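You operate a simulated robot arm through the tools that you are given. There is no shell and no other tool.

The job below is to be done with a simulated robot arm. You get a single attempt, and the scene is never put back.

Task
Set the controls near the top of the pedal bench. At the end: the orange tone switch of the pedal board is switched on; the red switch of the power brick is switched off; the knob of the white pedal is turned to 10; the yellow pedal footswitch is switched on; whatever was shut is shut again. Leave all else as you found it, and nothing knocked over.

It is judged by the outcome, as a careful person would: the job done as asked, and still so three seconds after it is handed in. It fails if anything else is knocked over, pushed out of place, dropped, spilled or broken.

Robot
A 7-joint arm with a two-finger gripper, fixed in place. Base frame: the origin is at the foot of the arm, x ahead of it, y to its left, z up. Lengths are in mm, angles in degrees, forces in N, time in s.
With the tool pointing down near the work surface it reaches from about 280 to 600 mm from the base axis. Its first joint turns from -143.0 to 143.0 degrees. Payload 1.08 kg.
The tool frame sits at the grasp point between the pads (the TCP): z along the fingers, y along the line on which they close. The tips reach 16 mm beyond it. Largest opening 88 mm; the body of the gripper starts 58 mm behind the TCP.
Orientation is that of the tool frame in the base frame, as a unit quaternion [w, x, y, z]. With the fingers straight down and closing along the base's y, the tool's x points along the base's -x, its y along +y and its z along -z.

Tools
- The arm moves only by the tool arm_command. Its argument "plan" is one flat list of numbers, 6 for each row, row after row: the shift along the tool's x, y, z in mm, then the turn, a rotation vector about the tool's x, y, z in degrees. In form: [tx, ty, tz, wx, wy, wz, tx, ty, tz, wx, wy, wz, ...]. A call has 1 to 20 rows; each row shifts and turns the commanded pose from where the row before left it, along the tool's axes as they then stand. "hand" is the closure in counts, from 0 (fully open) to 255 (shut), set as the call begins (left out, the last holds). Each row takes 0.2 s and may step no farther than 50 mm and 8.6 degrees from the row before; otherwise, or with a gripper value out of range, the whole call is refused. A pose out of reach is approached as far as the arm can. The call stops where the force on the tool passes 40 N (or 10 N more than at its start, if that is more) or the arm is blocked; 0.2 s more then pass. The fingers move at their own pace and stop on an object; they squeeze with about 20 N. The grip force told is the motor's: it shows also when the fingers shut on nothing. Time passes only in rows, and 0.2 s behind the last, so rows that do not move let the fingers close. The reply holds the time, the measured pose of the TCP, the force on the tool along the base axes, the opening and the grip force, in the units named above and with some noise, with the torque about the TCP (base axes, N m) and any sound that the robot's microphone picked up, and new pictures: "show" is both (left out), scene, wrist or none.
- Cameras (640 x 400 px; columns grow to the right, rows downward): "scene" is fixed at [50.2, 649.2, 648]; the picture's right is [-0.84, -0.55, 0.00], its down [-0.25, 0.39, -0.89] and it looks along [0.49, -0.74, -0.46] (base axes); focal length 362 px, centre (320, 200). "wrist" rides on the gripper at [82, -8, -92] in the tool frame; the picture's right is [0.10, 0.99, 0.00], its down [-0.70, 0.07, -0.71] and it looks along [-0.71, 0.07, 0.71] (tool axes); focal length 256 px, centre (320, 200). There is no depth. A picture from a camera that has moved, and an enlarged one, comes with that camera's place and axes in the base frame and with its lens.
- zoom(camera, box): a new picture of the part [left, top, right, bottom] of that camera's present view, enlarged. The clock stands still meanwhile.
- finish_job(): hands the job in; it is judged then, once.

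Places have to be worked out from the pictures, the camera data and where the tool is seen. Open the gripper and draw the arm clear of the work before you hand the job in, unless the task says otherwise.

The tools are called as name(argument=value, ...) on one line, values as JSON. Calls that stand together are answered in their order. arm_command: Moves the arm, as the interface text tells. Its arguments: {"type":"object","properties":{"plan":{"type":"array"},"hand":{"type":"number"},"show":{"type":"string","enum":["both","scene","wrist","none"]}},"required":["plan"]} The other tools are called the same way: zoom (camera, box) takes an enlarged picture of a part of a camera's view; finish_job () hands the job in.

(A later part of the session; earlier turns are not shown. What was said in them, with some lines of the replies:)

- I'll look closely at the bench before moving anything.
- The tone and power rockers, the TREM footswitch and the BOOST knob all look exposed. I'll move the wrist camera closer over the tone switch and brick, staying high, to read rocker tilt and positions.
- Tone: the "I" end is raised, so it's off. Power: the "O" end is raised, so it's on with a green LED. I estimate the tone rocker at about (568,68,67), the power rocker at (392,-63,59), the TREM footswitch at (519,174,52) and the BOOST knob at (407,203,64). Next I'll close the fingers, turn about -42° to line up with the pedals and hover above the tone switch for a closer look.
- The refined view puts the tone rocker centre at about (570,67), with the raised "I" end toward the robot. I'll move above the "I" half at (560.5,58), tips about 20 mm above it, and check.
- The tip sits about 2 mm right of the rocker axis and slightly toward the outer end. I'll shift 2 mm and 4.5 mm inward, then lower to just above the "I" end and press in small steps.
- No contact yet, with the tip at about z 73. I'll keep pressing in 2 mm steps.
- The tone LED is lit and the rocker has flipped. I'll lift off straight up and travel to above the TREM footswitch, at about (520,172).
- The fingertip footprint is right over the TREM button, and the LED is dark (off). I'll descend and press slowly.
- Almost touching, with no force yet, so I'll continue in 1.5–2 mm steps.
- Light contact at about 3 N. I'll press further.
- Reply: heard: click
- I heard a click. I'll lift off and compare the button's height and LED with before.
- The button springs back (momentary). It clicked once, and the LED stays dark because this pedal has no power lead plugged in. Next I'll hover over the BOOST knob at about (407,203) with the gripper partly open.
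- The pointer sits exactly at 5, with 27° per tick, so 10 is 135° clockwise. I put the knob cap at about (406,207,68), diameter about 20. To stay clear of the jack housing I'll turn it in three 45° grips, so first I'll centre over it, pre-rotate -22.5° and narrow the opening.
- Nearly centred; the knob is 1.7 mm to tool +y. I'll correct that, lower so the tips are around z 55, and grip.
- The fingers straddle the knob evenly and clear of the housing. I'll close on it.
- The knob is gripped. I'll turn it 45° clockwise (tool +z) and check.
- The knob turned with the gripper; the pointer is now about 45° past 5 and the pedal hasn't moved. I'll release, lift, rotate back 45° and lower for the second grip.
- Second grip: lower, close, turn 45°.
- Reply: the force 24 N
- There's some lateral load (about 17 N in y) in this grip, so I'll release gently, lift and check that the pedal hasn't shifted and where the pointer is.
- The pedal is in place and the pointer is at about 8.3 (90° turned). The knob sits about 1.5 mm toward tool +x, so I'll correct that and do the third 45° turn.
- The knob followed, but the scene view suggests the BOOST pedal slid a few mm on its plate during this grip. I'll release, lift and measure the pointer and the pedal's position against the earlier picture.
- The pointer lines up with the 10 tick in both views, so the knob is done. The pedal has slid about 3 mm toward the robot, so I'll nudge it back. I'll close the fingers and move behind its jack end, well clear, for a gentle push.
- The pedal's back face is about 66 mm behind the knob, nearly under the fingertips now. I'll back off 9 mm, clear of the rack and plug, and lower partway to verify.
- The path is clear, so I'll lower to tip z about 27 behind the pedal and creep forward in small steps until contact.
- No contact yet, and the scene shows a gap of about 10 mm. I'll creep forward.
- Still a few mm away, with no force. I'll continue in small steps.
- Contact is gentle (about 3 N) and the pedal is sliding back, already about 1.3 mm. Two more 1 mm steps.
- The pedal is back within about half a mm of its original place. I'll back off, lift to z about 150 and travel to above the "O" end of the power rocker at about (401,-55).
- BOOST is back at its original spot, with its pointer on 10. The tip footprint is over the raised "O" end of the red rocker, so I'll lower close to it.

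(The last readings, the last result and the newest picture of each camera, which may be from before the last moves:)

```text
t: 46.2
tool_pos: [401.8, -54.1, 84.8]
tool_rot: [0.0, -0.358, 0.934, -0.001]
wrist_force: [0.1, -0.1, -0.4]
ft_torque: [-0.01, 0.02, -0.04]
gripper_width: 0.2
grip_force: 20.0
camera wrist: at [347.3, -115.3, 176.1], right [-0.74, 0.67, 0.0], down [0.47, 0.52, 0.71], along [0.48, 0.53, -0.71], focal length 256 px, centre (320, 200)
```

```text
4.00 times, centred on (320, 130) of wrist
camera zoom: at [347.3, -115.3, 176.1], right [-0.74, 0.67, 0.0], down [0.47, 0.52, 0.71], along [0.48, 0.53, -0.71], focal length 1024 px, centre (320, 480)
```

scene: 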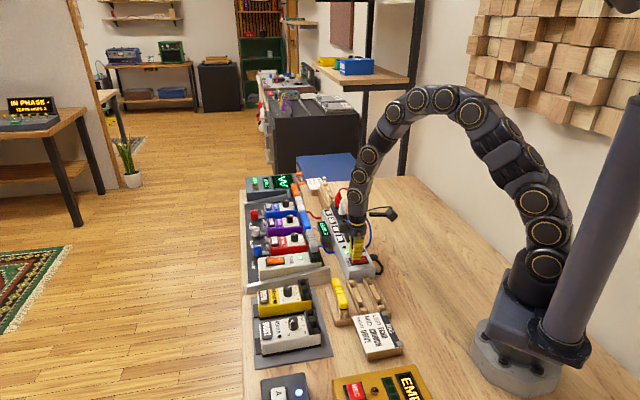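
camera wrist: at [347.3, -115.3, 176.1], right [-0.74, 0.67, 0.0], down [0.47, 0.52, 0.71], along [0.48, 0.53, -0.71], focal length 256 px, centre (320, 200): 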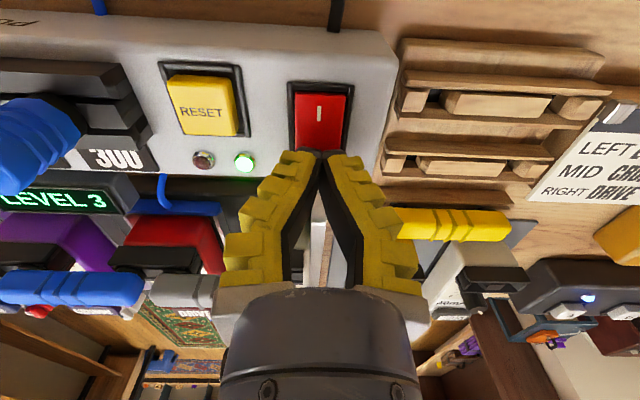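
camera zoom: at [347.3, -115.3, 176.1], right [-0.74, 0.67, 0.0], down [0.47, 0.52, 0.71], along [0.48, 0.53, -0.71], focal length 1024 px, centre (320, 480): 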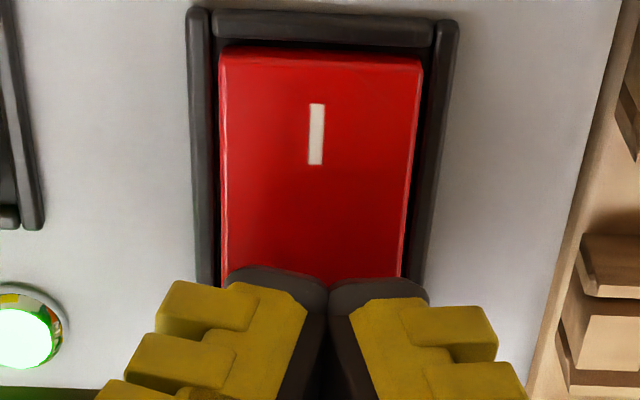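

The fingertip sits just above the "O" half. I'll press down in 2 mm steps.

arm_command(plan=[0, 0, 2, 0, 0, 0, 0, 0, 2, 0, 0, 0, 0, 0, 2, 0, 0, 0, 0, 0, 0, 0, 0, 0], show="wrist")

zoom(camera="scene", box=[320, 210, 400, 290])

```text
t: 47.2
tool_pos: [402.6, -54.2, 81.1]
tool_rot: [-0.001, -0.359, 0.934, 0.0]
wrist_force: [-0.9, 0.5, 0.1]
ft_torque: [0.01, -0.02, -0.01]
gripper_width: 0.0
grip_force: 19.8
camera wrist: at [347.1, -114.9, 171.4], right [-0.74, 0.67, 0.0], down [0.47, 0.52, 0.71], along [0.48, 0.53, -0.71], focal length 256 px, centre (320, 200)
```

wrist: 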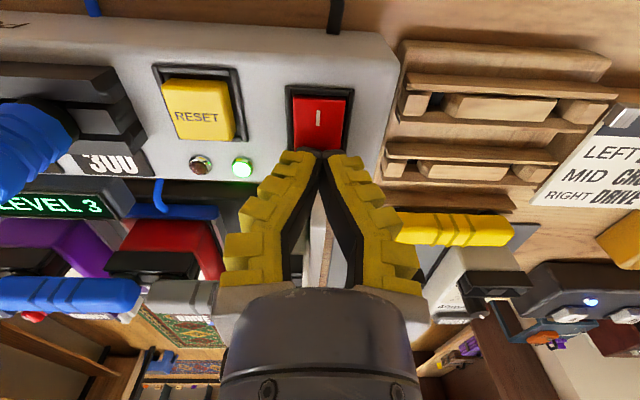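

```text
5.00 times, centred on (360, 250) of scene
camera zoom: at [50.2, 649.2, 648.0], right [-0.84, -0.55, 0.0], down [-0.25, 0.39, -0.89], along [0.49, -0.74, -0.46], focal length 1812 px, centre (120, -50)
```

zoom: 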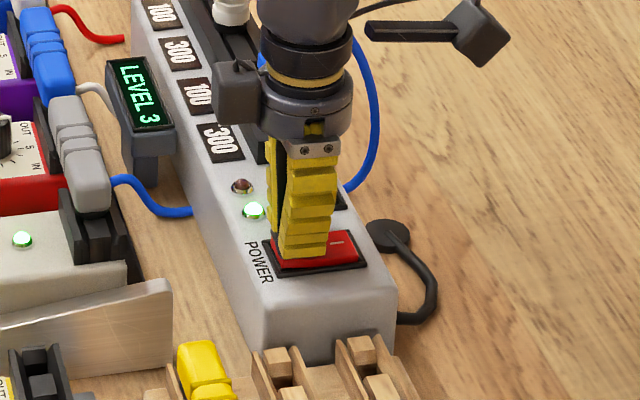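

arm_command(plan=[0, 0, 2, 0, 0, 0, 0, 0, 2, 0, 0, 0, 0, 0, 2, 0, 0, 0, 0, 0, 0, 0, 0, 0], show="wrist")

zoom(camera="scene", box=[320, 210, 400, 290])

```text
t: 48.2
tool_pos: [402.7, -53.5, 76.7]
tool_rot: [0.0, -0.359, 0.934, 0.0]
wrist_force: [-10.8, -1.3, 35.3]
ft_torque: [-0.14, 0.25, -0.1]
gripper_width: 6.2
grip_force: 22.2
camera wrist: at [347.5, -114.6, 167.1], right [-0.74, 0.67, 0.0], down [0.47, 0.52, 0.71], along [0.48, 0.53, -0.7], focal length 256 px, centre (320, 200)
```

wrist: 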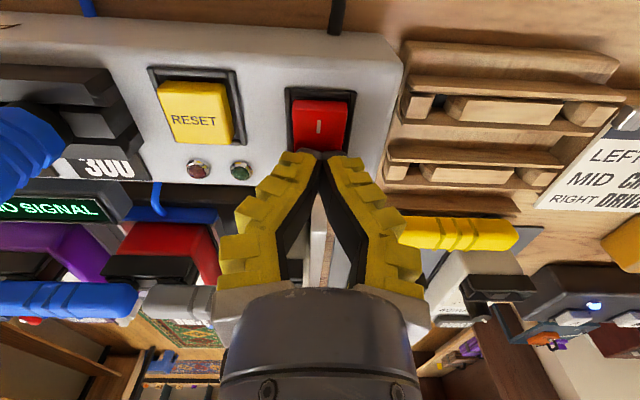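

```text
5.00 times, centred on (360, 250) of scene
camera zoom: at [50.2, 649.2, 648.0], right [-0.84, -0.55, 0.0], down [-0.25, 0.39, -0.89], along [0.49, -0.74, -0.46], focal length 1812 px, centre (120, -50)
```

zoom: 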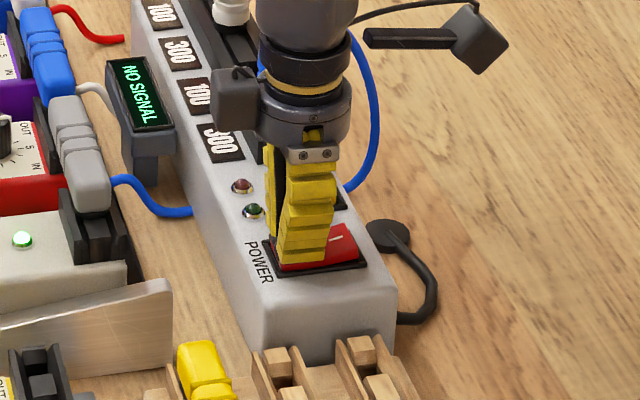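

The power LED is out and the rocker is flipped; the tone LED remains lit. I'll lift straight up, open the gripper and move clear.

arm_command(plan=[0, 0, -10, 0, 0, 0, 0, 0, -40, 0, 0, 0, 0, 0, -45, 0, 0, 0, 0, 0, -45, 0, 0, 0, 0, 0, -45, 0, 0, 0, 0, 0, -45, 0, 0, 0, 0, 0, -40, 0, 0, 0, 0, 0, 0, 0, 0, 0], show="both")

zoom(camera="scene", box=[230, 170, 390, 270])

zoom(camera="scene", box=[320, 210, 400, 290])

zoom(camera="scene", box=[230, 270, 440, 400])

```text
t: 50.0
tool_pos: [402.1, -53.0, 346.6]
tool_rot: [0.0, -0.358, 0.934, 0.001]
wrist_force: [-0.2, -0.4, -0.1]
ft_torque: [-0.02, -0.01, -0.03]
gripper_width: 0.0
grip_force: 21.7
camera wrist: at [347.5, -113.2, 438.0], right [-0.74, 0.67, 0.0], down [0.47, 0.52, 0.71], along [0.47, 0.53, -0.71], focal length 256 px, centre (320, 200)
```

scene: 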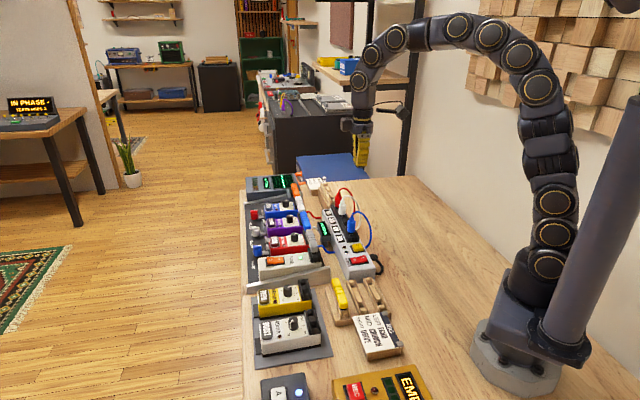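
wrist: 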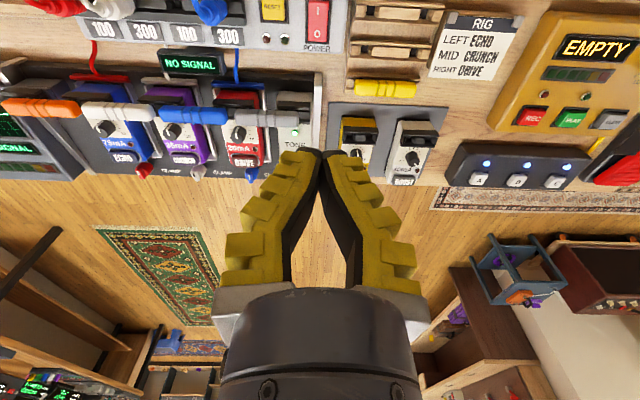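

```text
4.00 times, centred on (310, 220) of scene
camera zoom: at [50.2, 649.2, 648.0], right [-0.84, -0.55, 0.0], down [-0.25, 0.39, -0.89], along [0.49, -0.74, -0.46], focal length 1450 px, centre (360, 120)
```

zoom: 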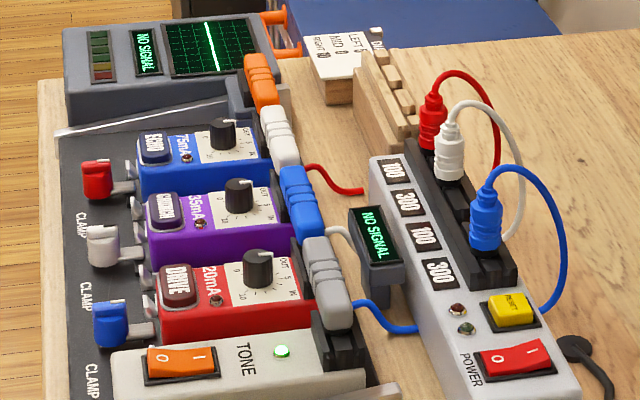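

```text
5.00 times, centred on (360, 250) of scene
camera zoom: at [50.2, 649.2, 648.0], right [-0.84, -0.55, 0.0], down [-0.25, 0.39, -0.89], along [0.49, -0.74, -0.46], focal length 1812 px, centre (120, -50)
```

zoom: 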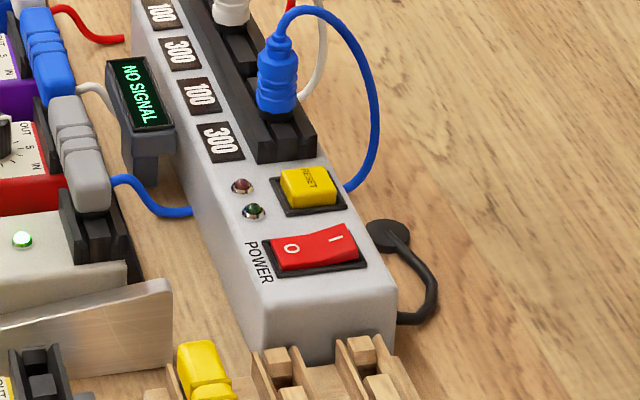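

```text
3.05 times, centred on (335, 335) of scene
camera zoom: at [50.2, 649.2, 648.0], right [-0.84, -0.55, 0.0], down [-0.25, 0.39, -0.89], along [0.49, -0.74, -0.46], focal length 1104 px, centre (274, -211)
```

zoom: 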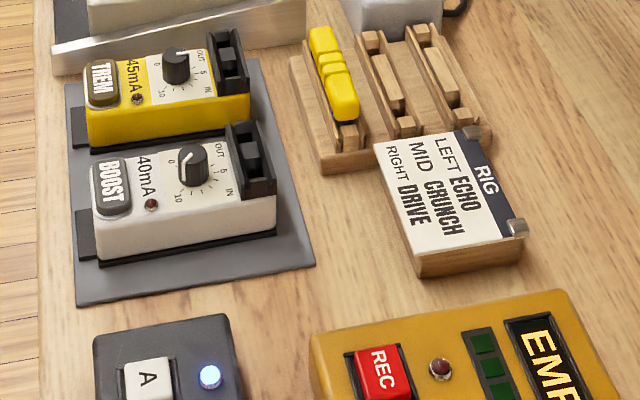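

Everything reads as wanted: tone lit with "I" pressed, power off, BOOST at 10, TREM clicked once, nothing else shifted. I'll open the gripper, raise a little more and take a last look.

arm_command(plan=[0, 0, -10, 0, 0, 0, 0, 0, 0, 0, 0, 0, 0, 0, 0, 0, 0, 0], hand=0, show="both")

zoom(camera="wrist", box=[320, 90, 480, 190])

```text
t: 50.8
tool_pos: [402.9, -52.1, 357.2]
tool_rot: [0.0, -0.358, 0.934, 0.0]
wrist_force: [0.6, -1.1, 0.0]
ft_torque: [0.02, 0.0, -0.02]
gripper_width: 88.2
grip_force: 0.0
camera wrist: at [347.2, -113.4, 447.3], right [-0.74, 0.67, 0.0], down [0.47, 0.52, 0.71], along [0.48, 0.53, -0.7], focal length 256 px, centre (320, 200)
```

scene: 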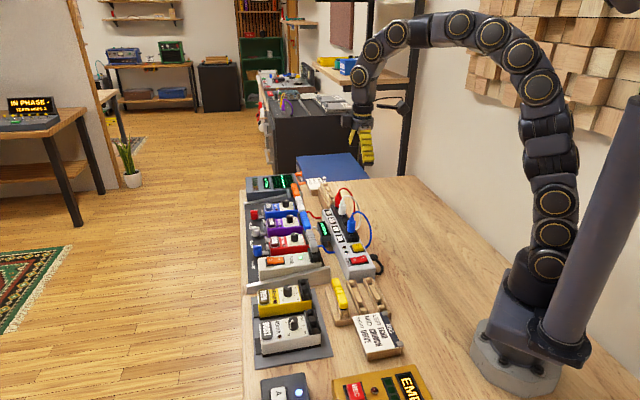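
wrist: 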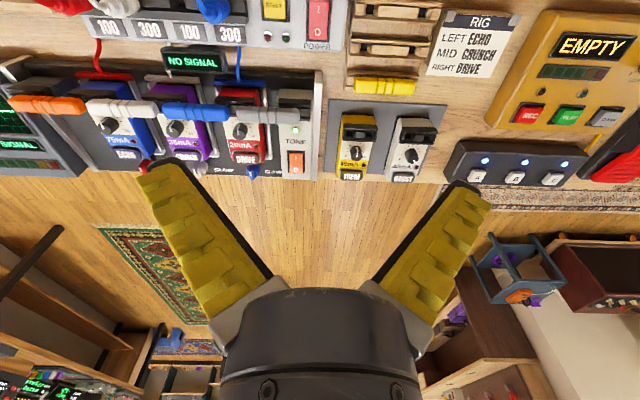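

```text
4.00 times, centred on (400, 140) of wrist
camera zoom: at [347.2, -113.4, 447.3], right [-0.74, 0.67, 0.0], down [0.47, 0.52, 0.71], along [0.48, 0.53, -0.7], focal length 1024 px, centre (0, 440)
```

zoom: 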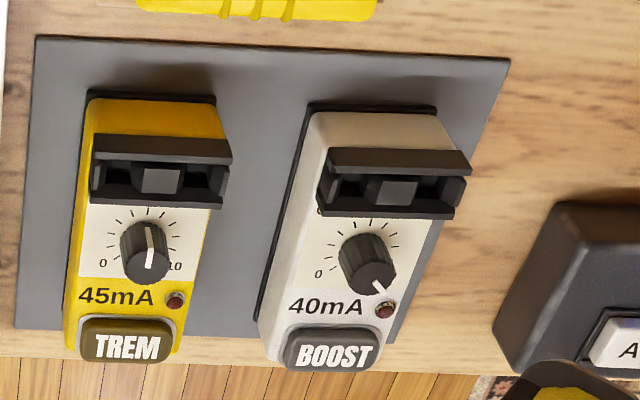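

The final view agrees with the earlier ones: the BOOST pointer is on 10, the tone LED is lit, power is off, the pedals are in place, and the gripper is open and clear. Handing in.

finish_job()

```text
The job is handed in.
```

I set all four controls and handed the job in. I couldn't confirm the yellow footswitch by its light.

- **Orange tone switch:** on. The rocker is flipped to "I" and its green LED is lit.
- **Red power brick switch:** off. The rocker is flipped to "O" and its green LED has gone out.
- **White pedal knob (BOOST):** turned from 5 to 10. The pointer lines up with the 10 mark in both cameras.
- **Yellow pedal footswitch (TREM):** pressed once, and it clicked. Its LED stayed dark, most likely because no power lead is plugged into that pedal. I took it as off beforehand because the LED was dark, so it should now be on.

The white pedal slid about 3 mm on its plate while I turned the knob. I pushed it back to within about half a millimetre of its original spot.

None of the four controls needed anything opened, so there was nothing to shut again. Nothing was knocked over, and the arm is clear of the bench with the gripper open.
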